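You operate a simulated robot arm through the tools that you are given. There is no shell and no other tool. Be economical: measure what you need, move in short steps, check, and stop when the job is done.

You are at the controls of a simulated robot arm. One attempt, no reset.

JOB
Share out the socks on the top of the long table. At the end: the blue socks from the top of the long table is on the brown wooden coaster; the red socks from the top of the long table is in the long table drawer; whatever was shut is shut again. Leave all else as you found it, and nothing knocked over (what rides in a drawer may roll over).

Only the result counts: the job must be done as asked and must still hold three seconds after the hand-in. Knocking over, shifting, dropping, spilling or breaking anything else fails it.

ROBOT AND FRAMES
A 6-joint arm with a two-finger parallel gripper, fixed in place. Base frame: the origin is at the foot of the arm, x ahead of it, y to its left, z up; the work surface is at about z = 760. Readings come in mm, degrees, newtons and seconds.
With the tool pointing down near the work surface it reaches from about 260 to 680 mm from the base axis. Its first joint turns from -66.0 to 66.0 degrees. Payload 2.9 kg.
The TCP is the grasp point between the finger pads, 30 mm short of the fingertips. In the tool frame z runs along the fingers and y along their closing line. The gripper opens to 110 mm. The fingers are 20 mm wide and 10 mm thick; the gripper's body (48 by 112 mm) begins 55 mm behind the TCP.
Orientation is that of the tool frame in the base frame, as [roll, pitch, yaw] about the fixed x, y, z axes, in that order (R = Rz(yaw) Ry(pitch) Rx(roll)). With the fingers straight down and closing along the base's y, the tool's x points along the base's -x, its y along +y and its z along -z.

CONTROLS
- The arm moves only by the tool apply_moves. Its argument "targets" is a list of rows, each an object of numbers (a shift or turn left out is 0, a gripper value left out holds the last): "hand": the opening, from 0 (shut) to 1 (fully open); "dx", "dy", "dz": the shift along the tool's x, y, z in mm; "wx", "wy", "wz": the turn, a rotation vector about the tool's x, y, z in degrees. In form: [{"hand": .., "dx": .., "dy": .., "dz": .., "wx": .., "wy": .., "wz": ..}, ...]. A call has 1 to 12 rows; each row shifts and turns the commanded pose from where the row before left it, along the tool's axes as they then stand. Rows are played at 5 a second. More than 50 mm and 8.6 degrees between two rows, or a gripper value outside its range, and nothing of the call is played. A pose out of reach is approached as far as the arm can. The call stops where the force on the tool passes 40 N (or 10 N more than at its start, if that is more) or the arm is blocked; 0.2 s more then pass. Each finger travels about 108 mm/s and halts on what it meets, pressing with about 40 N; the grip force reading is that of the motor and also rises with nothing between the fingers. The clock runs only during rows and for 0.2 s after the last one: add rows that do not move to give the fingers time. It gives the time, the measured TCP pose, the force on the tool (base axes), the opening and the grip force at its end, in the units of the frame above (readings bear some noise).
- Cameras (640 x 400 px; columns grow to the right, rows downward): "scene" is fixed at [85.4, 452.2, 1369.7]; the picture's right is [-0.59, -0.81, 0.00], its down [-0.58, 0.42, -0.70] and it looks along [0.57, -0.41, -0.71] (base axes); focal length 271 px, centre (320, 200). "wrist" rides on the gripper at [72, 17, -103] in the tool frame; the picture's right is [-0.23, 0.97, 0.00], its down [-0.76, -0.18, -0.62] and it looks along [-0.61, -0.14, 0.78] (tool axes); focal length 222 px, centre (320, 200). There is no depth. A picture from a camera that has moved, and an enlarged one, comes with that camera's place and axes in the base frame and with its lens.
- grab_frame(camera): a new picture of that camera. It takes no simulated time.
- close_up(camera, box): a new picture of the part [left, top, right, bottom] of that camera's present view, enlarged. It takes no simulated time.
- sign_off(): hands the job in; it is judged then, once.

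Work in short steps. Places have to be worked out from the pictures, the camera data and where the tool is seen: move nearer, look again, correct. Check each grasp and each placing, and mend what went wrong. You have 120 turns and 68 pictures in all, those below and enlarged ones among them. Open the gripper and draw the arm clear of the work before you hand the job in, unless the task says otherwise; then end with one line.

The tools are called after "Call:" as a command line: name --argument value ..., lists and objects as JSON in quotes. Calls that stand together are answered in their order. apply_moves: Moves the arm, as the interface text tells. Its arguments: {"type":"object","properties":{"targets":{"type":"array","items":{"type":"object","properties":{"hand":{"type":"number"},"dx":{"type":"number"},"dy":{"type":"number"},"dz":{"type":"number"},"wx":{"type":"number"},"wy":{"type":"number"},"wz":{"type":"number"}}}}},"required":["targets"]} The other tools are called the same way: grab_frame (camera) takes a picture; close_up (camera, box) takes an enlarged picture of a part of a camera's view; sign_off () hands the job in.

At the start:

```text
time_s: 0.0
position: [492.8, -74.4, 1068.0]
ee_rot: [-180.0, 0.0, -180.0]
contact_force: [0.3, -0.3, 0.2]
width: 110.1
grip_force: 0.0
```

scene: 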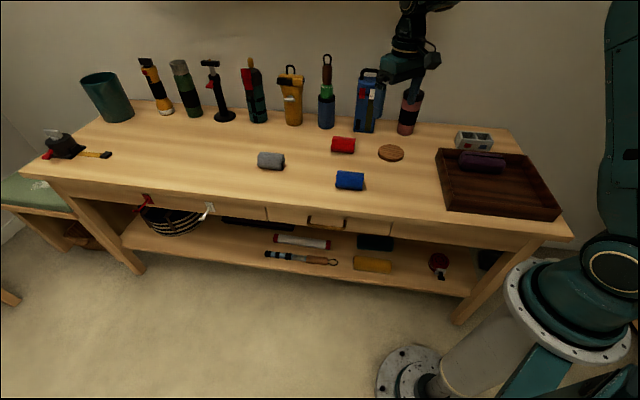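
wrist: 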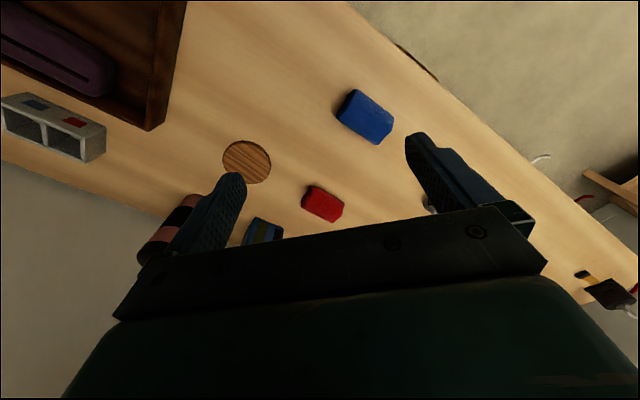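

I'll start with enlarged views of the drawer, socks and coaster to measure them.

Call:
close_up --camera "scene" --box '[240, 120, 440, 245]'

Call:
close_up --camera "wrist" --box '[180, 60, 440, 222]'

```text
3.20 times, centred on (340, 182) of scene
camera zoom: at [85.4, 452.2, 1369.7], right [-0.59, -0.81, 0.0], down [-0.58, 0.42, -0.7], along [0.57, -0.41, -0.71], focal length 866 px, centre (256, 256)
```

zoom: 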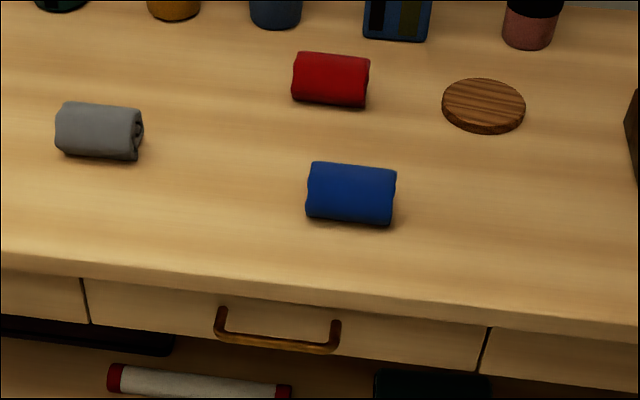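

```text
2.46 times, centred on (310, 141) of wrist
camera zoom: at [421.9, -57.0, 1171.7], right [0.23, 0.97, 0.0], down [0.76, -0.18, 0.62], along [0.61, -0.14, -0.78], focal length 547 px, centre (345, 345)
```

zoom: 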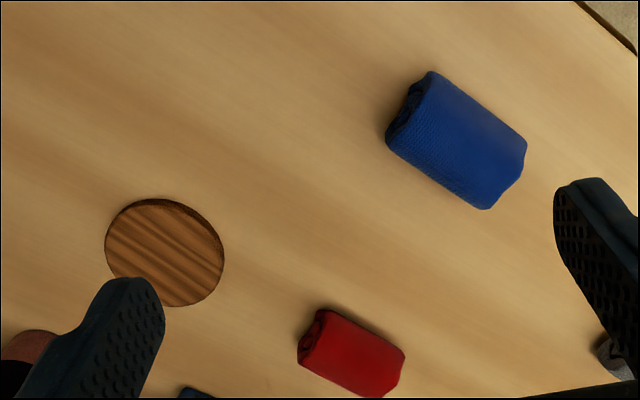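

The drawer handle bar looks to be near (496, 132, 726), and the table is turned about 46°. I move over the handle, turn the fingers so they close along the drawer's direction, and look again.

Call:
apply_moves --targets '[{"dy": 45}, {"dy": 45}, {"dy": 45}, {"dy": 45, "dz": 30}, {"dy": 25, "dz": 40}, {"wz": -7.7}, {"wz": -7.7}, {"wz": -7.7}, {"wz": -7.7}, {"wz": -7.7}, {"wz": -7.7}]'

Call:
grab_frame --camera "wrist"

Call:
grab_frame --camera "scene"

```text
refused: row 4 steps farther than a row can; nothing moved
```

```text
63 pictures are left
camera wrist: at [421.9, -57.0, 1171.7], right [0.23, 0.97, 0.0], down [0.76, -0.18, 0.62], along [0.61, -0.14, -0.78], focal length 222 px, centre (320, 200)
```

wrist: 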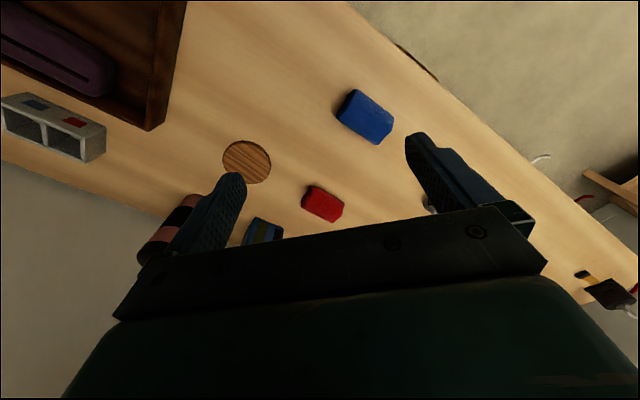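

```text
62 pictures are left
```

scene: 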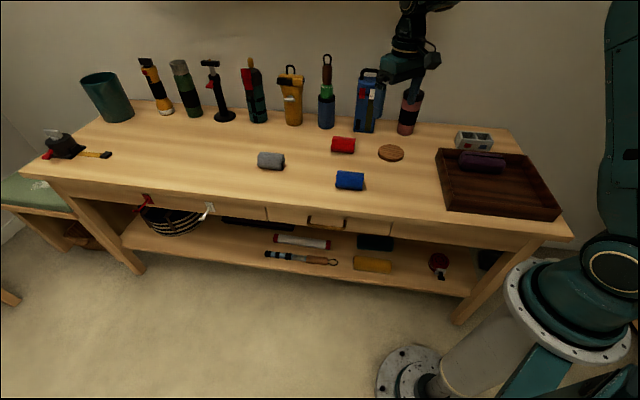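

The call was refused because row 4 was too long. I replay the same move with smaller rows.

Call:
apply_moves --targets '[{"dy": 45}, {"dy": 45}, {"dy": 45}, {"dy": 45}, {"dy": 25, "dz": 40}, {"wz": -7.7}, {"wz": -7.7}, {"wz": -7.7}, {"wz": -7.7}, {"wz": -7.7}, {"wz": -7.5}]'

```text
time_s: 2.4
position: [494.1, 130.5, 1028.7]
ee_rot: [180.0, 0.0, -133.8]
contact_force: [0.1, 0.7, 1.0]
width: 109.9
grip_force: 0.1
```

Call:
apply_moves --targets '[{"dz": 45}, {"dz": 45}, {"dz": 40}]'

Call:
grab_frame --camera "wrist"

```text
time_s: 3.2
position: [492.1, 130.8, 898.3]
ee_rot: [-179.9, 0.0, -133.9]
contact_force: [0.1, 0.6, -1.0]
width: 110.2
grip_force: 0.0
```

```text
61 pictures are left
camera wrist: at [431.3, 91.0, 1000.7], right [-0.54, 0.84, 0.0], down [0.66, 0.42, 0.62], along [0.52, 0.34, -0.78], focal length 222 px, centre (320, 200)
```

wrist: 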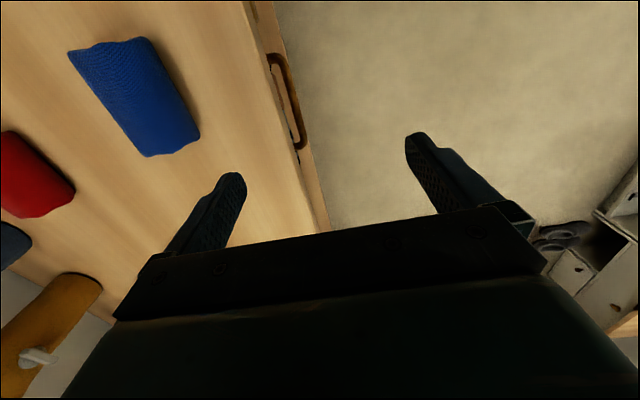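

Call:
close_up --camera "wrist" --box '[200, 0, 360, 240]'

```text
1.67 times, centred on (280, 120) of wrist
camera zoom: at [431.3, 91.0, 1000.7], right [-0.54, 0.84, 0.0], down [0.66, 0.42, 0.62], along [0.52, 0.34, -0.78], focal length 370 px, centre (387, 333)
```

zoom: 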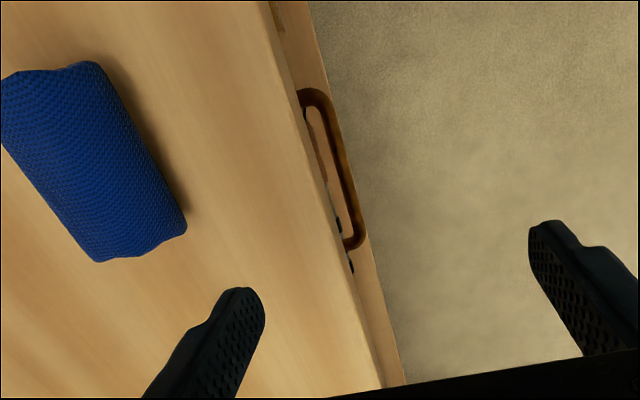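

The bar turns out to be lower, at about (514, 105, 700), and almost under the table's edge, so a grasp straight from above is blocked. I back off along the table normal and tilt the tool about 70° to come at the handle from the front.

Call:
apply_moves --targets '[{"dy": 45}, {"dy": 35, "wz": 1.1}, {"wx": 7.8}, {"wx": 7.8}, {"wx": 7.8}, {"wx": 7.8}, {"wx": 7.8}, {"wx": 7.8}, {"wx": 7.8}, {"wx": 7.8}, {"wx": 7.6}]'

Call:
grab_frame --camera "wrist"

Call:
grab_frame --camera "scene"

```text
time_s: 5.6
position: [435.8, 185.6, 899.5]
ee_rot: [-109.9, 0.1, -135.0]
contact_force: [1.2, 0.6, -0.5]
width: 110.0
grip_force: 0.0
```

```text
59 pictures are left
camera wrist: at [312.7, 208.5, 917.7], right [-0.07, 0.4, -0.92], down [0.17, 0.91, 0.38], along [0.98, -0.13, -0.13], focal length 222 px, centre (320, 200)
```

wrist: 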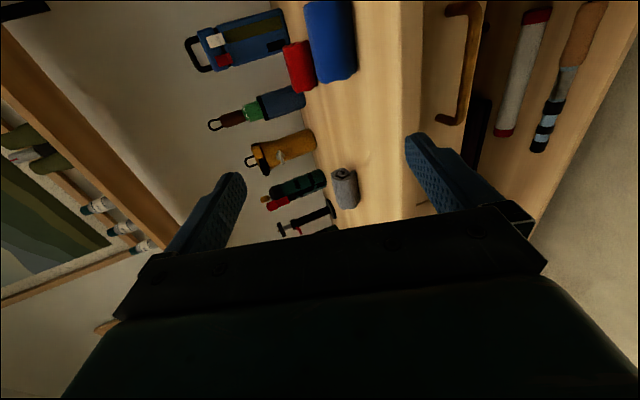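

```text
58 pictures are left
```

scene: 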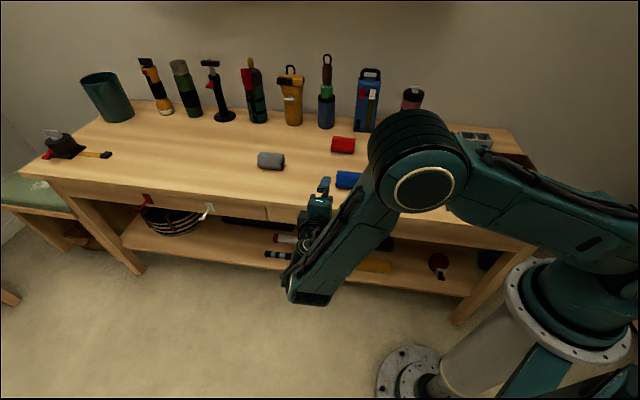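

Call:
close_up --camera "wrist" --box '[380, 0, 540, 140]'

```text
2.86 times, centred on (460, 70) of wrist
camera zoom: at [312.7, 208.5, 917.7], right [-0.07, 0.4, -0.92], down [0.17, 0.91, 0.38], along [0.98, -0.13, -0.13], focal length 635 px, centre (-80, 571)
```

zoom: 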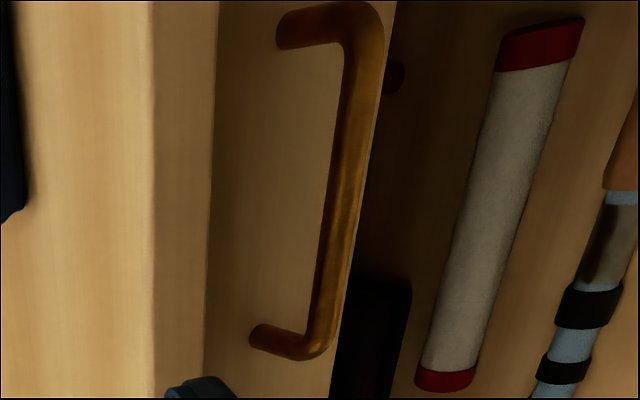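

Best estimate from the three views is bar centre n≈290, e≈449, z≈679, where n runs along heading -45° and e along +45°. The drawer face is near n≈325 and the tabletop underside is at z≈737. I go to a standoff in front of the bar with the fingers half closed.

Call:
apply_moves --targets '[{"dx": -9, "hand": 0.45}, {"dy": 33.7, "dz": 20.6}, {"dy": 33.7, "dz": 20.6}, {"dy": 33.7, "dz": 20.6}, {"dy": 33.7, "dz": 20.6}, {"dy": 33.7, "dz": 20.6}]'

Call:
grab_frame --camera "wrist"

Call:
grab_frame --camera "scene"

```text
time_s: 7.0
position: [471.9, 165.8, 706.7]
ee_rot: [-110.0, 0.1, -135.2]
contact_force: [1.1, 0.0, 0.2]
width: 49.4
grip_force: 0.1
```

```text
56 pictures are left
camera wrist: at [347.3, 187.3, 724.8], right [-0.07, 0.4, -0.92], down [0.17, 0.91, 0.38], along [0.98, -0.13, -0.13], focal length 222 px, centre (320, 200)
```

wrist: 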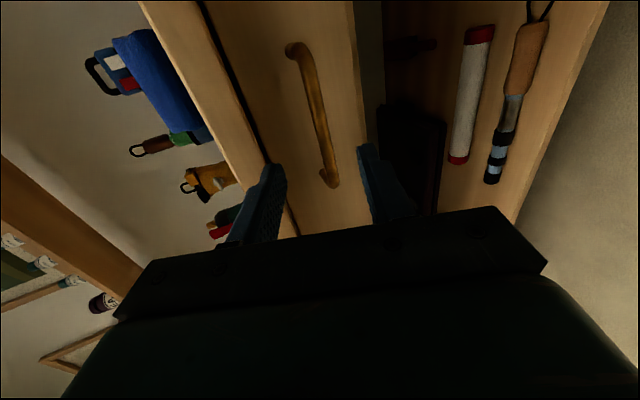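

```text
55 pictures are left
```

scene: 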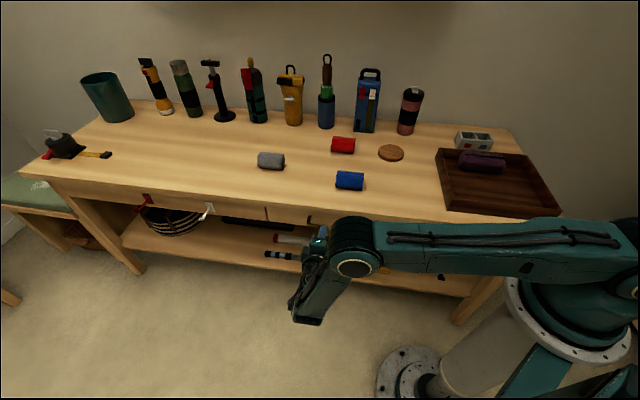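

The bar checks out at z≈677 for n≈290, in line with the fingers. I advance 70 mm along the tool axis.

Call:
apply_moves --targets '[{"dz": 25}, {"dz": 25}, {"dz": 10}, {"dz": 10}]'

Call:
grab_frame --camera "wrist"

```text
time_s: 8.0
position: [517.2, 117.6, 681.5]
ee_rot: [-110.0, 0.0, -135.1]
contact_force: [1.0, 0.4, 0.6]
width: 49.6
grip_force: 0.0
```

```text
54 pictures are left
camera wrist: at [393.6, 140.5, 700.6], right [-0.07, 0.4, -0.92], down [0.17, 0.91, 0.38], along [0.98, -0.13, -0.13], focal length 222 px, centre (320, 200)
```

wrist: 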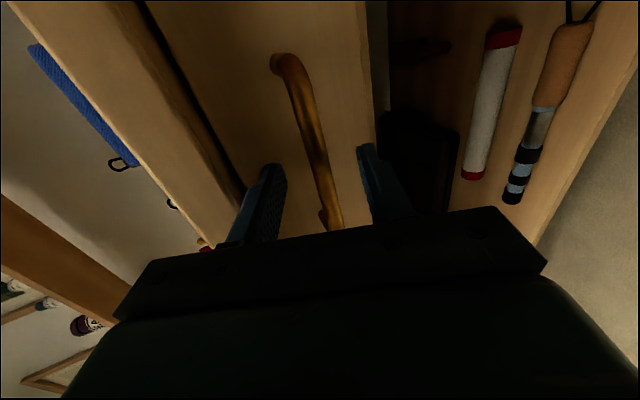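

The bar lies between the fingers with no contact, so I close on it.

Call:
apply_moves --targets '[{"hand": 0.2}, {"hand": 0.0}, {}, {}, {}]'

Call:
grab_frame --camera "wrist"

```text
time_s: 9.2
position: [516.8, 120.1, 680.2]
ee_rot: [-110.2, 0.0, -135.1]
contact_force: [2.0, 1.9, -18.5]
width: 11.6
grip_force: 44.6
```

```text
53 pictures are left
camera wrist: at [393.3, 140.7, 699.6], right [-0.08, 0.4, -0.91], down [0.17, 0.91, 0.38], along [0.98, -0.12, -0.14], focal length 222 px, centre (320, 200)
```

wrist: 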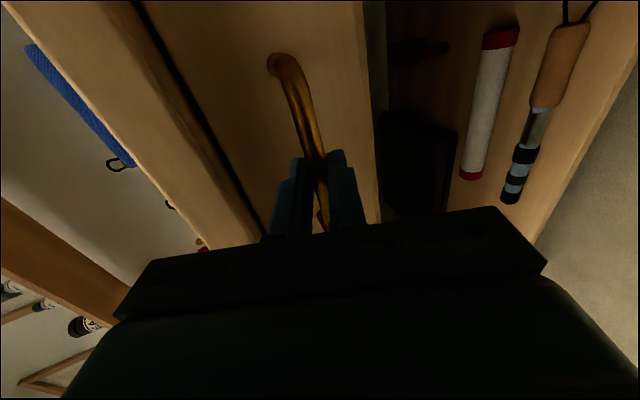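

Gripped at 11.6 mm width. The gripper sits a little high, so I ease it down and then pull the drawer 40 mm as a test.

Call:
apply_moves --targets '[{"dy": 2.8, "dz": 1}, {"dy": 3.4, "dz": -9.4}, {"dy": 3.4, "dz": -9.4}, {"dy": 3.4, "dz": -9.4}, {"dy": 3.4, "dz": -9.4}]'

```text
time_s: 10.4
position: [487.2, 146.9, 679.9]
ee_rot: [-109.8, 0.1, -135.2]
contact_force: [1.5, -2.3, 9.9]
width: 11.8
grip_force: 45.2
```

The drawer follows. I keep pulling.

Call:
apply_moves --targets '[{"dy": 4.0, "dz": -14.1}, {"dy": 5.1, "dz": -14.1}, {"dy": 5.1, "dz": -14.1}, {"dy": 5.1, "dz": -14.1}, {"dy": 5.1, "dz": -14.1}, {"dy": 5.1, "dz": -14.1}, {"dy": 5.1, "dz": -14.1}]'

Call:
grab_frame --camera "scene"

Call:
grab_frame --camera "wrist"

```text
time_s: 12.0
position: [415.2, 220.4, 679.6]
ee_rot: [-110.0, 0.1, -135.1]
contact_force: [4.9, 2.9, 11.3]
width: 11.9
grip_force: 45.4
```

```text
52 pictures are left
```

scene: 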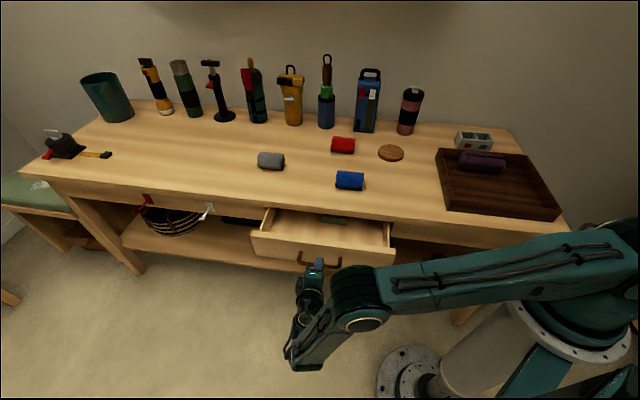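

```text
51 pictures are left
camera wrist: at [291.1, 242.8, 698.8], right [-0.07, 0.4, -0.91], down [0.17, 0.91, 0.38], along [0.98, -0.13, -0.13], focal length 222 px, centre (320, 200)
```

wrist: 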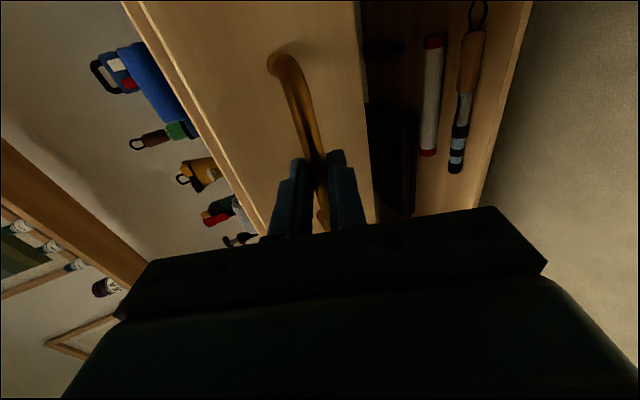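

Open by 143 mm. I take 25 mm more if it moves freely, to have room for the sock.

Call:
apply_moves --targets '[{"dy": 3.0, "dz": -9.4}, {"dy": 3.0, "dz": -9.4}, {"dy": 2.0, "dz": -5.6}]'

```text
time_s: 12.8
position: [396.2, 239.1, 679.3]
ee_rot: [-110.0, -0.2, -135.0]
contact_force: [3.3, 1.7, 2.9]
width: 11.8
grip_force: 44.6
```

Open 170 mm. I release, back straight off, and look.

Call:
apply_moves --targets '[{"hand": 0.4}, {}, {"dz": -20}, {"dz": -30}, {"dy": -40, "dz": -10}, {"dy": -48}, {"dy": -48}, {"dy": -48}, {"dy": -48}]'

Call:
grab_frame --camera "scene"

Call:
close_up --camera "scene" --box '[230, 190, 430, 315]'

```text
time_s: 14.8
position: [441.3, 206.7, 920.0]
ee_rot: [-110.0, 0.0, -135.1]
contact_force: [-0.8, 0.3, 0.1]
width: 43.9
grip_force: 0.1
out of reach, approached as far as the arm can: row 3, 4
```

```text
50 pictures are left
```

scene: 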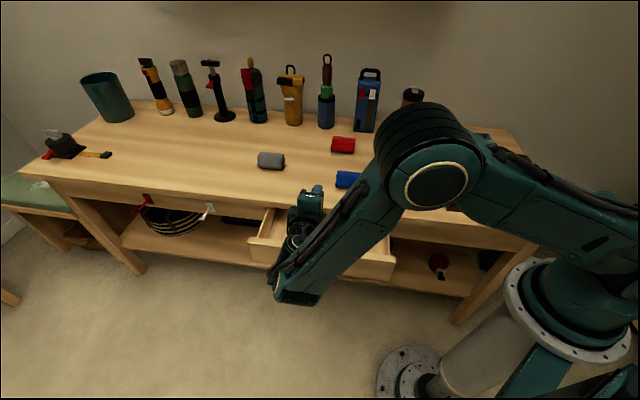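

```text
3.20 times, centred on (330, 252) of scene
camera zoom: at [85.3, 452.2, 1369.7], right [-0.59, -0.81, 0.0], down [-0.58, 0.42, -0.7], along [0.57, -0.41, -0.71], focal length 866 px, centre (288, 32)
```

zoom: 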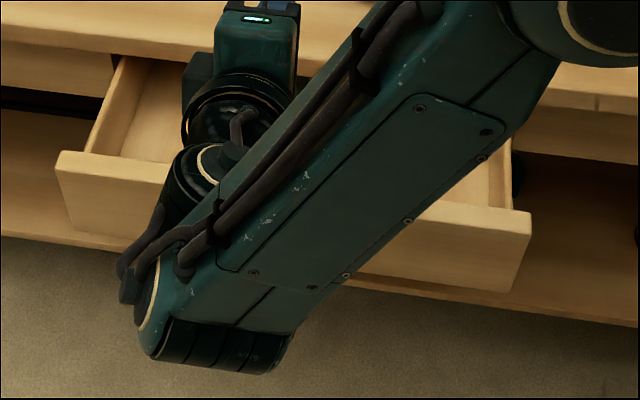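

The drawer stays open. I turn the tool down again above the drawer and look inside.

Call:
apply_moves --targets '[{"dz": 20, "dy": -20}, {"wx": -7.8}, {"wx": -7.8}, {"wx": -7.8}, {"wx": -7.8}, {"wx": -7.8}, {"wx": -7.8}, {"wx": -7.8}, {"wx": -7.8}, {"wx": -7.6}]'

Call:
grab_frame --camera "wrist"

Call:
grab_frame --camera "scene"

```text
time_s: 17.0
position: [458.6, 188.1, 930.5]
ee_rot: [179.9, -0.1, -135.1]
contact_force: [-0.3, -0.3, 0.2]
width: 43.9
grip_force: 0.0
```

```text
48 pictures are left
camera wrist: at [396.4, 150.4, 1034.5], right [-0.53, 0.85, 0.0], down [0.67, 0.41, 0.62], along [0.53, 0.33, -0.78], focal length 222 px, centre (320, 200)
```

wrist: 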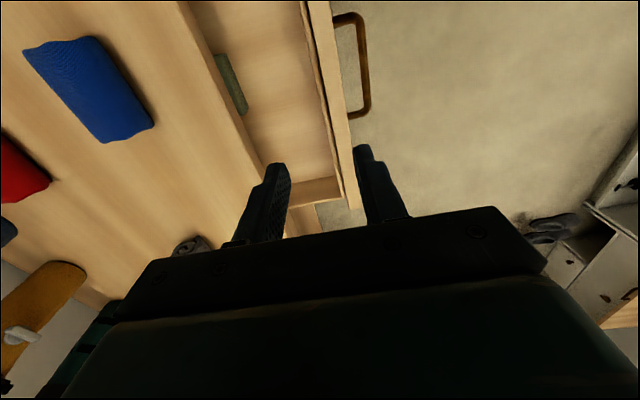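

```text
47 pictures are left
```

scene: 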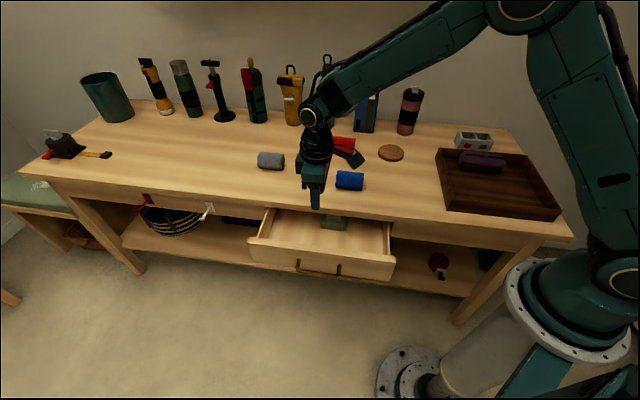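

The drawer is open with plenty of room in front of the small green item. Next is the red sock near (740, -125), about 750 mm out, so I lean the tool 30° along the sock's length to gain reach and move over in that direction.

Call:
apply_moves --targets '[{"wy": -7.5, "hand": 0.75}, {"wy": -7.5}, {"wy": -7.5}, {"wy": -7.5}, {"dy": -45}, {"dy": -45}, {"dy": -45}, {"dy": -45}, {"dy": -45}, {"dy": -45}]'

Call:
grab_frame --camera "wrist"

```text
time_s: 19.2
position: [649.8, -3.0, 929.3]
ee_rot: [179.9, 30.0, -135.1]
contact_force: [0.2, -0.1, -0.5]
width: 82.6
grip_force: 0.1
```

```text
46 pictures are left
camera wrist: at [557.6, -70.9, 983.2], right [-0.55, 0.83, 0.11], down [0.37, 0.12, 0.92], along [0.75, 0.55, -0.37], focal length 222 px, centre (320, 200)
```

wrist: 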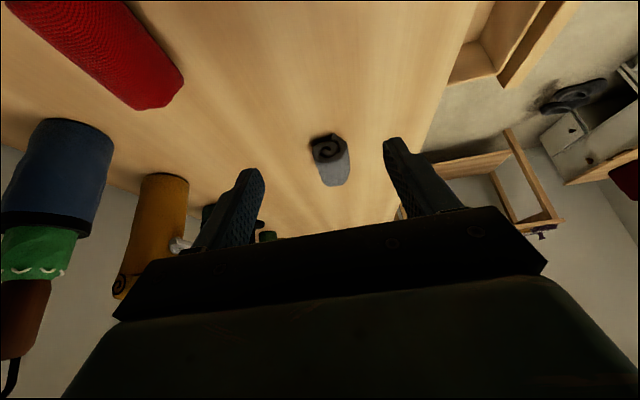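

Everything has stayed within reach so far. I continue toward the sock.

Call:
apply_moves --targets '[{"dy": -45}, {"dy": -45}, {"dy": -45}, {"dy": -13}]'

Call:
grab_frame --camera "scene"

Call:
grab_frame --camera "wrist"

```text
time_s: 20.2
position: [712.4, -72.8, 929.6]
ee_rot: [180.0, 30.0, -135.0]
contact_force: [-0.1, 0.2, 0.1]
width: 82.5
grip_force: 0.1
out of reach, approached as far as the arm can: row 3, 4
```

```text
45 pictures are left
```

scene: 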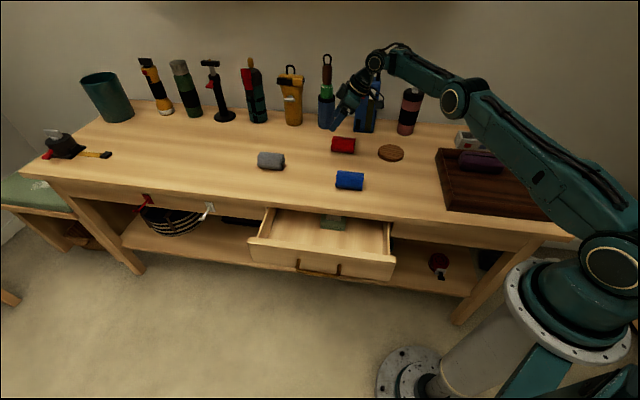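

```text
44 pictures are left
camera wrist: at [620.1, -140.7, 982.1], right [-0.55, 0.83, 0.11], down [0.37, 0.12, 0.92], along [0.75, 0.55, -0.37], focal length 222 px, centre (320, 200)
```

wrist: 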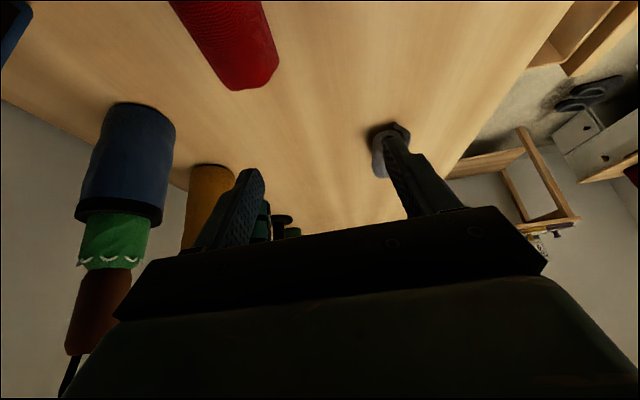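

Reach is limited at this height, and lowering should extend it since the wrist is above the shoulder. I descend 80 mm, shift slightly to -e, and check.

Call:
apply_moves --targets '[{"dx": 27, "dz": 30.7}, {"dx": 27, "dz": 30.7}, {}]'

Call:
grab_frame --camera "wrist"

```text
time_s: 21.0
position: [701.7, -83.0, 849.3]
ee_rot: [-179.9, 29.9, -135.1]
contact_force: [-1.0, 0.0, 3.1]
width: 82.5
grip_force: 0.0
```

```text
43 pictures are left
camera wrist: at [608.9, -152.0, 902.8], right [-0.55, 0.83, 0.11], down [0.37, 0.12, 0.92], along [0.75, 0.55, -0.37], focal length 222 px, centre (320, 200)
```

wrist: 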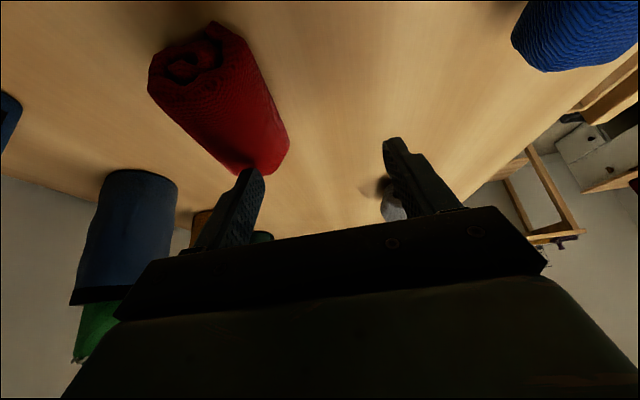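

Sock centre is at about n=612, e=440, while I am at n=555. I try moving outward at this height.

Call:
apply_moves --targets '[{"dy": -19}, {"dy": -19}, {"dy": -19}]'

```text
time_s: 21.8
position: [712.8, -99.1, 851.0]
ee_rot: [-179.7, 30.1, -134.8]
contact_force: [5.0, 4.6, 15.1]
width: 82.8
grip_force: 0.3
out of reach, approached as far as the arm can: row 1, 2, 3
```

Still about 40 mm short. I back up a little, turn the lean toward the radial direction (yaw -8°, a little roll and pitch), then try again.

Call:
apply_moves --targets '[{"dy": 25}, {"wx": 2, "wz": 3.46}, {"wx": 2, "wz": 3.46}, {"wx": 5}, {"wx": 5}, {"wy": -4}, {}]'

```text
time_s: 23.4
position: [694.4, -80.4, 849.9]
ee_rot: [-169.4, 34.0, -142.1]
contact_force: [-0.6, -0.2, -0.4]
width: 82.7
grip_force: 0.1
```

Now I shift horizontally toward the sock centre at about (744, -122).

Call:
apply_moves --targets '[{"dx": -5.6, "dy": -30, "dz": 9.5}, {"dx": -5.6, "dy": -30, "dz": 9.4}, {}]'

Call:
grab_frame --camera "wrist"

Call:
close_up --camera "scene" --box '[270, 20, 470, 220]'

```text
time_s: 24.2
position: [741.0, -121.5, 847.0]
ee_rot: [-169.6, 33.9, -142.3]
contact_force: [-0.4, 0.1, 0.2]
width: 82.7
grip_force: 0.1
```

```text
42 pictures are left
camera wrist: at [629.8, -163.7, 888.6], right [-0.36, 0.93, -0.02], down [0.25, 0.12, 0.96], along [0.9, 0.34, -0.28], focal length 222 px, centre (320, 200)
```

wrist: 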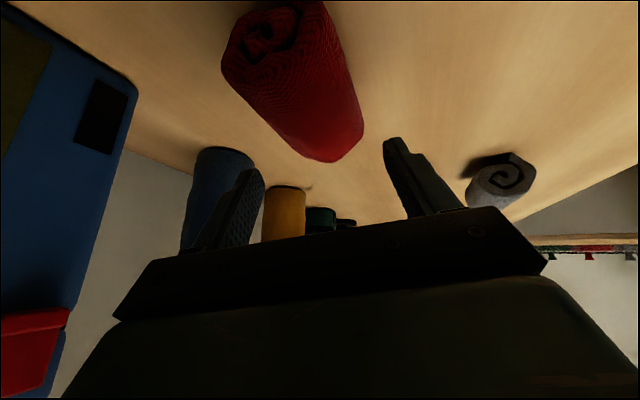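

```text
2.00 times, centred on (370, 120) of scene
camera zoom: at [85.4, 452.2, 1369.7], right [-0.59, -0.81, 0.0], down [-0.58, 0.42, -0.7], along [0.57, -0.41, -0.71], focal length 541 px, centre (220, 360)
```

zoom: 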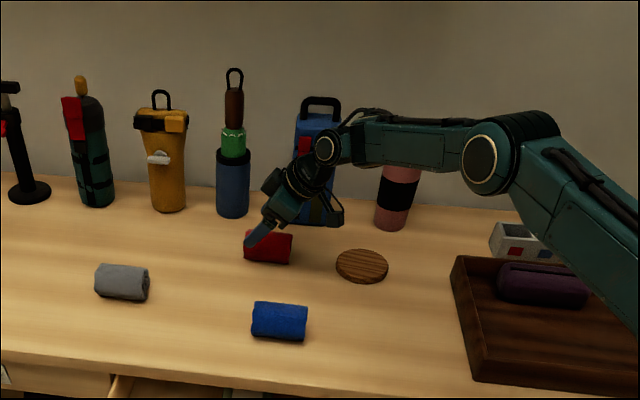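

In position over the sock with both fingers straddling it. I descend to z≈803, which keeps the fingertips just above the table.

Call:
apply_moves --targets '[{"dx": 7.9, "dy": 0.3, "dz": 13.2}, {"dx": 7.9, "dy": 0.3, "dz": 13.2}, {"dx": 6.5, "dy": 0.3, "dz": 11.5}, {}]'

Call:
grab_frame --camera "wrist"

Call:
close_up --camera "scene" --box '[290, 80, 410, 180]'

```text
time_s: 25.2
position: [748.8, -125.4, 803.6]
ee_rot: [-169.6, 34.0, -142.4]
contact_force: [-0.5, 0.1, 0.1]
width: 82.4
grip_force: 0.1
```

```text
40 pictures are left
camera wrist: at [636.2, -166.7, 845.6], right [-0.36, 0.93, -0.02], down [0.25, 0.12, 0.96], along [0.9, 0.34, -0.28], focal length 222 px, centre (320, 200)
```

wrist: 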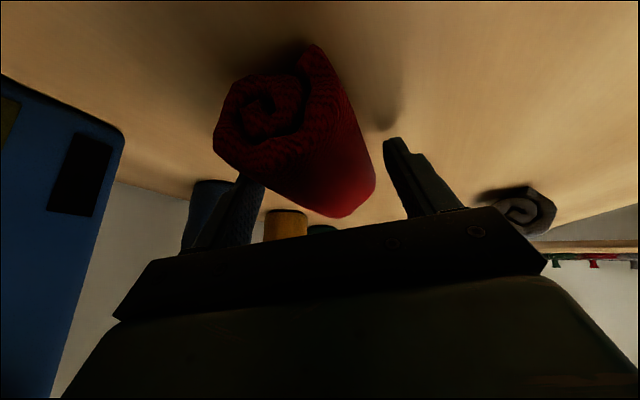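

```text
4.00 times, centred on (350, 130) of scene
camera zoom: at [85.4, 452.2, 1369.7], right [-0.59, -0.81, 0.0], down [-0.58, 0.42, -0.7], along [0.57, -0.41, -0.71], focal length 1082 px, centre (200, 480)
```

zoom: 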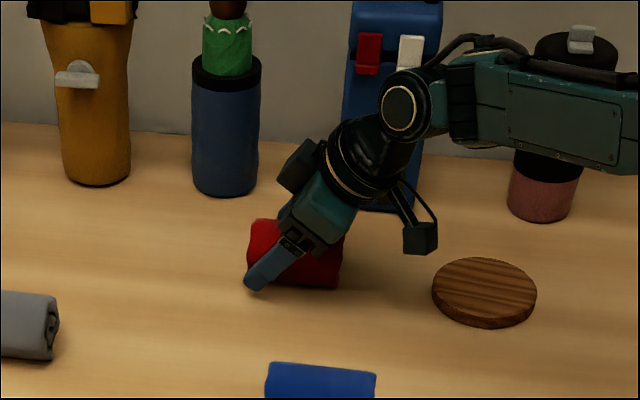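

The fingers are around the sock but toward its far end. I slide about 15 mm along the sock axis to centre, then close.

Call:
apply_moves --targets '[{"dx": 12.8, "dy": 0.5, "dz": -8.8}, {"hand": 0.6}, {"hand": 0.4}, {"hand": 0.2}, {}, {}]'

Call:
grab_frame --camera "wrist"

```text
time_s: 26.6
position: [736.0, -131.4, 805.2]
ee_rot: [-169.5, 34.0, -142.2]
contact_force: [0.7, 0.2, 2.4]
width: 70.3
grip_force: 40.2
```

```text
38 pictures are left
camera wrist: at [623.2, -174.5, 846.1], right [-0.36, 0.93, -0.02], down [0.25, 0.12, 0.96], along [0.9, 0.34, -0.28], focal length 222 px, centre (320, 200)
```

wrist: 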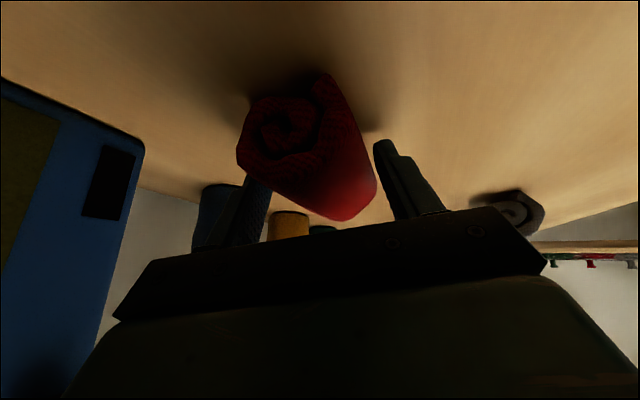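

The grip stopped at 70 mm with 40 N. I lift 40 mm and check the hold.

Call:
apply_moves --targets '[{"dx": -5.6, "dy": -1.5, "dz": -8.1}, {"dx": -8.4, "dy": -2.3, "dz": -12.2}, {"dx": -8.4, "dy": -2.3, "dz": -12.2}, {}]'

Call:
close_up --camera "scene" --box '[290, 80, 410, 180]'

Call:
grab_frame --camera "wrist"

```text
time_s: 27.6
position: [735.4, -131.1, 844.3]
ee_rot: [-169.6, 33.9, -142.3]
contact_force: [0.7, 0.8, -0.1]
width: 70.2
grip_force: 39.9
```

```text
4.00 times, centred on (350, 130) of scene
camera zoom: at [85.4, 452.2, 1369.7], right [-0.59, -0.81, 0.0], down [-0.58, 0.42, -0.7], along [0.57, -0.41, -0.71], focal length 1082 px, centre (200, 480)
```

zoom: 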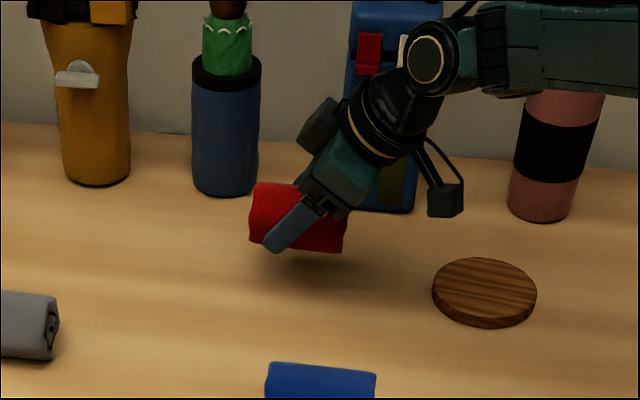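

```text
36 pictures are left
camera wrist: at [622.9, -174.5, 886.0], right [-0.36, 0.93, -0.02], down [0.25, 0.12, 0.96], along [0.9, 0.34, -0.28], focal length 222 px, centre (320, 200)
```

wrist: 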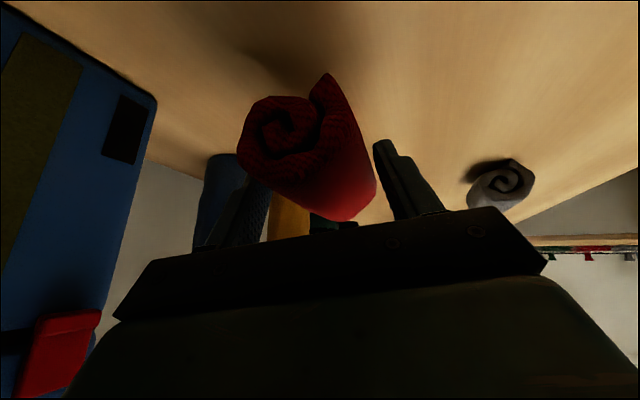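

The red sock is held level and lifted clear. I raise it, then carry it over toward the drawer.

Call:
apply_moves --targets '[{"dx": -15.7, "dy": -4.2, "dz": -22.8}, {"dx": -15.7, "dy": -4.2, "dz": -22.8}, {"dx": 2.2, "dy": 40.8, "dz": -9.2}, {"dx": 2.2, "dy": 40.8, "dz": -9.2}, {"dx": 2.2, "dy": 40.8, "dz": -9.2}, {"dx": 2.2, "dy": 40.8, "dz": -9.2}, {"dx": 2.2, "dy": 40.8, "dz": -9.2}, {"dx": 2.2, "dy": 40.8, "dz": -9.2}, {"dx": 2.2, "dy": 40.8, "dz": -9.2}, {"dx": 2.2, "dy": 40.8, "dz": -9.2}, {"dx": 2.2, "dy": 40.8, "dz": -9.2}]'

```text
time_s: 30.0
position: [485.2, 150.1, 902.3]
ee_rot: [-169.4, 33.8, -142.2]
contact_force: [0.2, -1.1, -0.2]
width: 69.2
grip_force: 40.0
```

Now I yaw the tool about -91° around the vertical so the sock points into the drawer, keeping it level.

Call:
apply_moves --targets '[{"wx": 4.64, "wy": 1.27, "wz": 6.76}, {"wx": 4.64, "wy": 1.27, "wz": 6.76}, {"wx": 4.64, "wy": 1.27, "wz": 6.76}, {"wx": 4.64, "wy": 1.27, "wz": 6.76}, {"wx": 4.64, "wy": 1.27, "wz": 6.76}, {"wx": 4.64, "wy": 1.27, "wz": 6.76}, {"wx": 4.64, "wy": 1.27, "wz": 6.76}, {"wx": 4.64, "wy": 1.27, "wz": 6.76}, {"wx": 4.64, "wy": 1.27, "wz": 6.76}, {"wx": 4.64, "wy": 1.27, "wz": 6.76}, {"wx": 4.64, "wy": 1.27, "wz": 6.76}]'

Call:
grab_frame --camera "wrist"

Call:
close_up --camera "scene" --box '[220, 100, 440, 300]'

```text
time_s: 32.4
position: [485.5, 149.1, 902.2]
ee_rot: [-169.3, 33.9, 126.4]
contact_force: [0.0, -1.1, 0.1]
width: 68.8
grip_force: 39.5
```

```text
35 pictures are left
camera wrist: at [446.1, 264.3, 943.2], right [0.94, 0.34, -0.02], down [0.12, -0.25, 0.96], along [0.32, -0.91, -0.28], focal length 222 px, centre (320, 200)
```

wrist: 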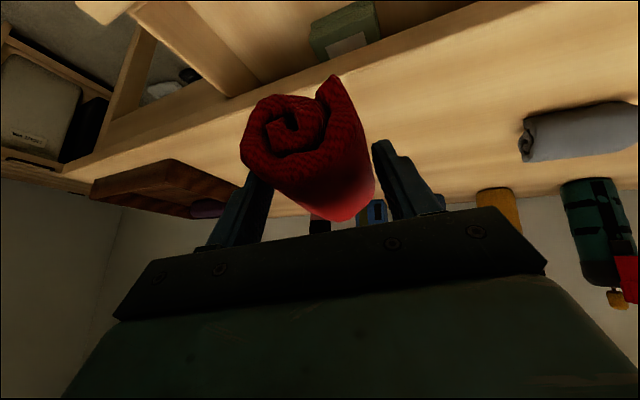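

```text
2.00 times, centred on (330, 200) of scene
camera zoom: at [85.4, 452.2, 1369.7], right [-0.59, -0.81, 0.0], down [-0.58, 0.42, -0.7], along [0.57, -0.41, -0.71], focal length 541 px, centre (300, 200)
```

zoom: 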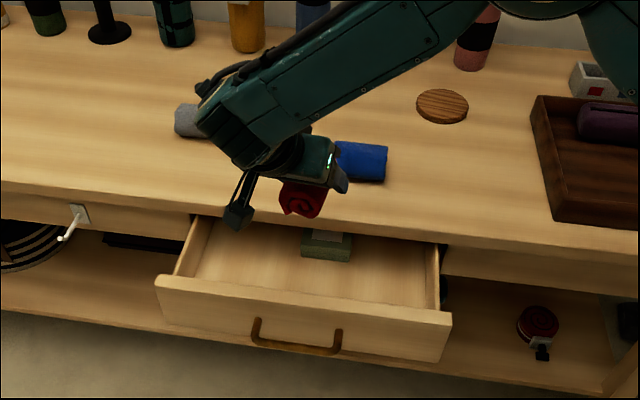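

The sock now points into the drawer. I shift left to e≈505, clear of the green item, and descend until the sock is just above drawer height, then check clearances.

Call:
apply_moves --targets '[{"dx": 8.4, "dy": 25.4, "dz": -10.6}, {"dx": 8.4, "dy": 25.4, "dz": -10.5}, {"dx": 19, "dy": 5.2, "dz": 27.7}, {"dx": 19, "dy": 5.2, "dz": 27.7}, {"dx": 19, "dy": 5.2, "dz": 27.7}]'

Call:
grab_frame --camera "wrist"

Call:
close_up --camera "scene" --box '[220, 140, 420, 300]'

```text
time_s: 33.6
position: [516.1, 200.4, 800.3]
ee_rot: [-169.4, 33.8, 126.6]
contact_force: [0.7, -0.5, -1.1]
width: 68.4
grip_force: 40.0
```

```text
33 pictures are left
camera wrist: at [477.8, 313.1, 841.0], right [0.94, 0.34, -0.02], down [0.12, -0.25, 0.96], along [0.32, -0.91, -0.28], focal length 222 px, centre (320, 200)
```

wrist: 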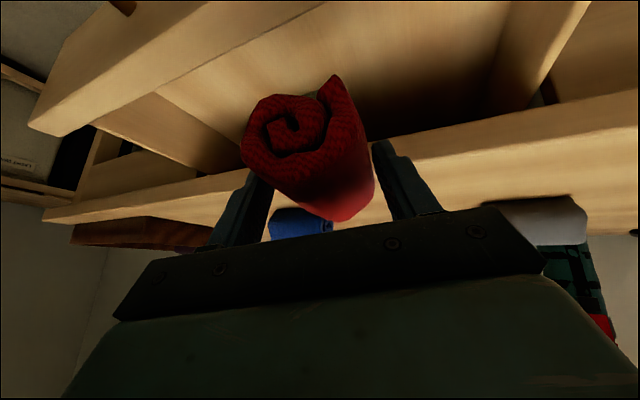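

```text
2.50 times, centred on (320, 220) of scene
camera zoom: at [85.4, 452.2, 1369.7], right [-0.59, -0.81, 0.0], down [-0.58, 0.42, -0.7], along [0.57, -0.41, -0.71], focal length 677 px, centre (320, 150)
```

zoom: 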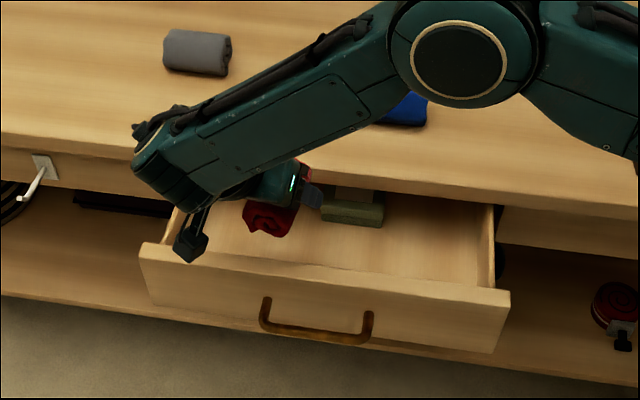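

Clearances look fine: sock spans n≈189–280 within a gap of about 175–292. I lower to z≈725.

Call:
apply_moves --targets '[{"dx": 16.1, "dy": 3.5, "dz": 20.2}, {"dx": 14, "dy": 3.9, "dz": 20.4}, {"dx": 14, "dy": 3.9, "dz": 20.4}]'

Call:
grab_frame --camera "wrist"

Call:
close_up --camera "scene" --box '[220, 140, 420, 300]'

```text
time_s: 34.4
position: [515.3, 200.3, 723.6]
ee_rot: [-169.3, 33.9, 126.7]
contact_force: [-0.1, -1.2, -0.2]
width: 68.0
grip_force: 40.7
```

```text
31 pictures are left
camera wrist: at [475.6, 314.7, 764.0], right [0.94, 0.34, -0.03], down [0.12, -0.25, 0.96], along [0.32, -0.91, -0.28], focal length 222 px, centre (320, 200)
```

wrist: 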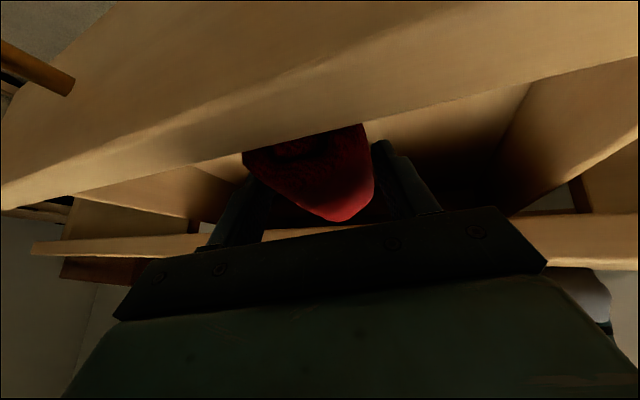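

```text
2.50 times, centred on (320, 220) of scene
camera zoom: at [85.4, 452.2, 1369.7], right [-0.59, -0.81, 0.0], down [-0.58, 0.42, -0.7], along [0.57, -0.41, -0.71], focal length 677 px, centre (320, 150)
```

zoom: 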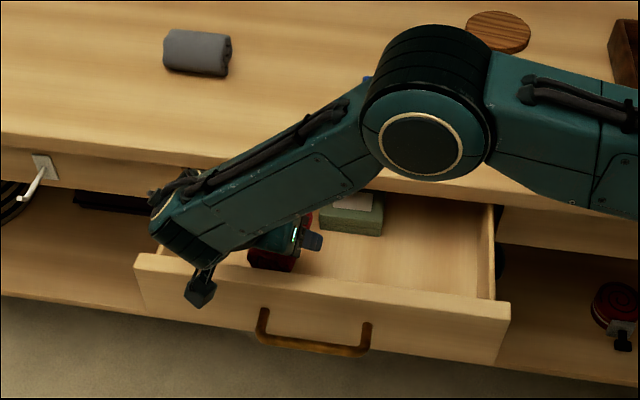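

No contact. I release the sock here, about 30 mm above the drawer floor.

Call:
apply_moves --targets '[{"hand": 0.72}, {"hand": 0.8}, {"hand": 0.85}, {}, {}]'

Call:
apply_moves --targets '[{"dx": -14, "dy": -3.9, "dz": -20.4}, {"dx": -19.5, "dy": -5.4, "dz": -28.5}, {"dx": -19.5, "dy": -5.4, "dz": -28.5}, {"dx": -19.5, "dy": -5.4, "dz": -28.5}, {"dx": -19.5, "dy": -5.4, "dz": -28.5}]'

Call:
grab_frame --camera "wrist"

Call:
close_up --camera "scene" --box '[220, 140, 420, 300]'

```text
time_s: 35.6
position: [516.0, 200.7, 723.6]
ee_rot: [-169.3, 33.8, 126.7]
contact_force: [0.0, -0.3, -0.8]
width: 93.4
grip_force: 0.2
```

```text
time_s: 36.8
position: [514.8, 198.6, 889.8]
ee_rot: [-169.3, 33.9, 126.7]
contact_force: [0.0, 0.6, 0.6]
width: 93.4
grip_force: 0.0
```

```text
29 pictures are left
camera wrist: at [476.0, 313.3, 930.1], right [0.94, 0.34, -0.02], down [0.12, -0.25, 0.96], along [0.32, -0.91, -0.28], focal length 222 px, centre (320, 200)
```

wrist: 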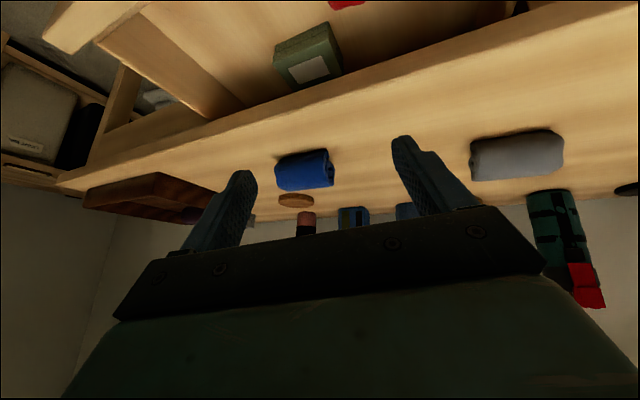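

```text
2.50 times, centred on (320, 220) of scene
camera zoom: at [85.4, 452.2, 1369.7], right [-0.59, -0.81, 0.0], down [-0.58, 0.42, -0.7], along [0.57, -0.41, -0.71], focal length 677 px, centre (320, 150)
```

zoom: 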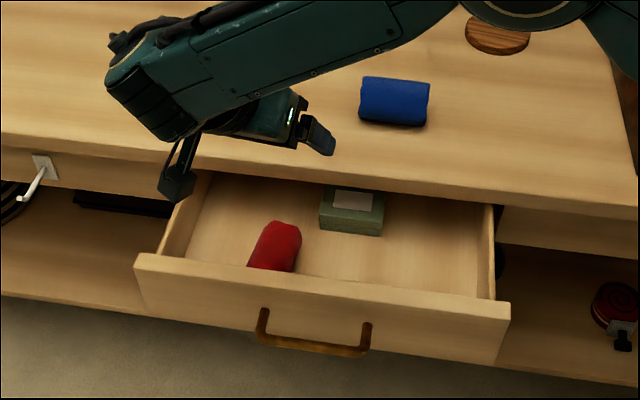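

The red sock is in the drawer. To close it, I shut the fingers and set the tool at a 55° lean aimed along the drawer's push direction.

Call:
apply_moves --targets '[{"wx": -5.35, "hand": 0.4}, {"wx": -5.35, "hand": 0.0}, {"wy": -7}, {"wy": -7}, {"wy": -7}, {"wx": -6.8, "wz": -4.76}, {}]'

```text
time_s: 38.4
position: [516.0, 200.4, 888.7]
ee_rot: [179.9, 54.9, 134.9]
contact_force: [0.0, -0.6, 0.4]
width: 0.1
grip_force: 37.2
```

Call:
apply_moves --targets '[{"dx": 34, "dy": -11.5, "dz": -3.8}, {"dx": 34, "dy": -11.5, "dz": -3.8}, {"dx": 34, "dy": -11.5, "dz": -3.8}, {"dx": 34, "dy": -11.5, "dz": -3.8}, {"dx": 34, "dy": -11.5, "dz": -3.8}]'

Call:
grab_frame --camera "wrist"

Call:
close_up --camera "scene" --box '[220, 140, 420, 300]'

```text
time_s: 39.6
position: [393.7, 237.7, 760.0]
ee_rot: [-180.0, 54.8, 134.9]
contact_force: [0.3, -1.0, -0.4]
width: 0.1
grip_force: 38.0
```

```text
27 pictures are left
camera wrist: at [316.6, 340.9, 760.4], right [0.78, 0.59, 0.19], down [-0.18, -0.07, 0.98], along [0.6, -0.8, 0.05], focal length 222 px, centre (320, 200)
```

wrist: 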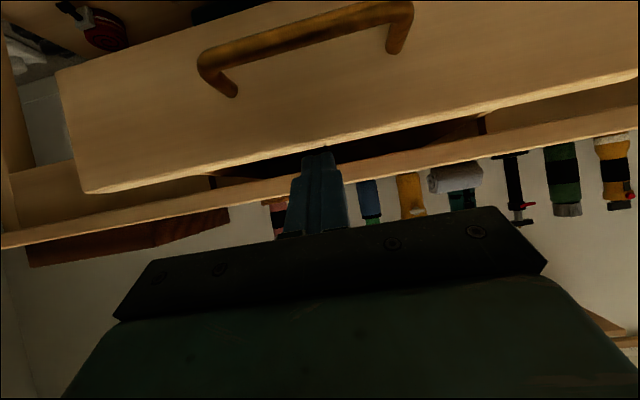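

```text
2.50 times, centred on (320, 220) of scene
camera zoom: at [85.4, 452.2, 1369.7], right [-0.59, -0.81, 0.0], down [-0.58, 0.42, -0.7], along [0.57, -0.41, -0.71], focal length 677 px, centre (320, 150)
```

zoom: 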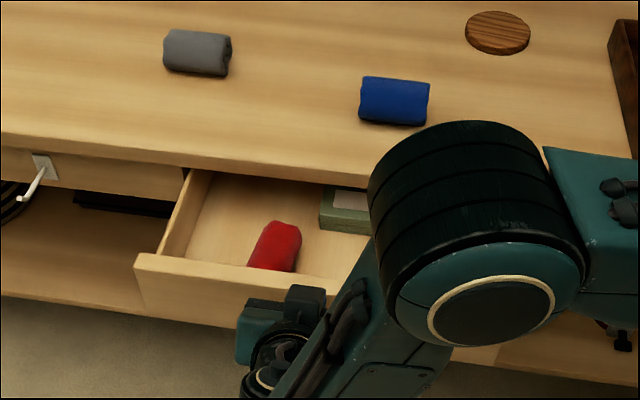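

The panel's top edge is at about z≈722. I lower so the tips press the panel between that edge and the handle bar, at tip z≈705.

Call:
apply_moves --targets '[{"dx": 16, "dz": 11.2}, {"dx": 16, "dz": 11.2}]'

Call:
grab_frame --camera "wrist"

```text
time_s: 40.2
position: [392.9, 238.0, 721.3]
ee_rot: [180.0, 54.7, 134.9]
contact_force: [-0.6, -0.2, 0.5]
width: 0.1
grip_force: 38.1
```

```text
25 pictures are left
camera wrist: at [317.0, 340.8, 721.6], right [0.78, 0.59, 0.19], down [-0.18, -0.08, 0.98], along [0.6, -0.8, 0.05], focal length 222 px, centre (320, 200)
```

wrist: 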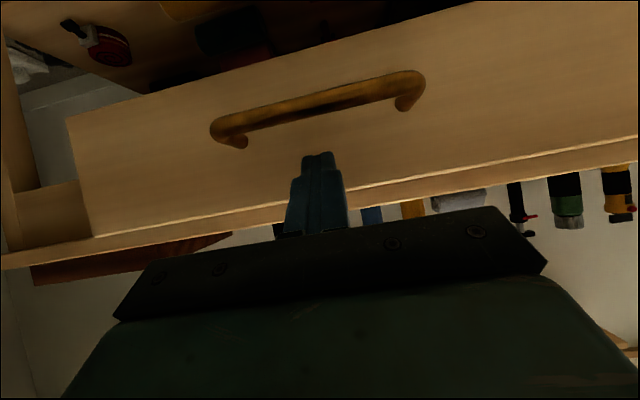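

The tips are above the bar and facing the panel. I push along +n.

Call:
apply_moves --targets '[{"dx": -5.7, "dz": 8.2}, {"dx": -5.7, "dz": 8.2}, {"dx": -5.7, "dz": 8.2}, {"dx": -5.7, "dz": 8.2}, {"dx": -5.7, "dz": 8.2}, {"dx": -5.7, "dz": 8.2}]'

Call:
grab_frame --camera "wrist"

```text
time_s: 41.6
position: [436.8, 196.7, 722.0]
ee_rot: [179.8, 54.8, 134.9]
contact_force: [-2.3, 1.5, 0.8]
width: 0.0
grip_force: 37.6
```

```text
24 pictures are left
camera wrist: at [359.8, 298.8, 721.7], right [0.78, 0.6, 0.19], down [-0.18, -0.08, 0.98], along [0.6, -0.8, 0.05], focal length 222 px, centre (320, 200)
```

wrist: 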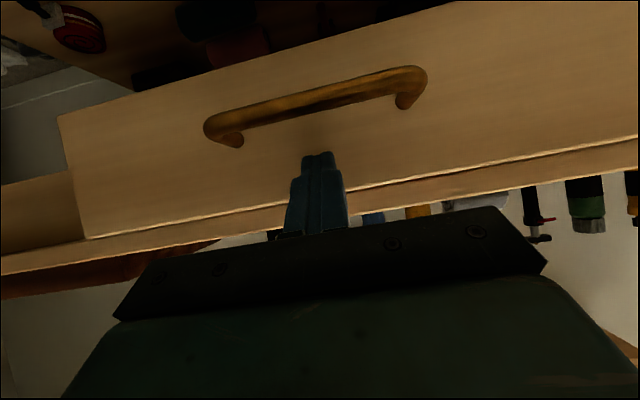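

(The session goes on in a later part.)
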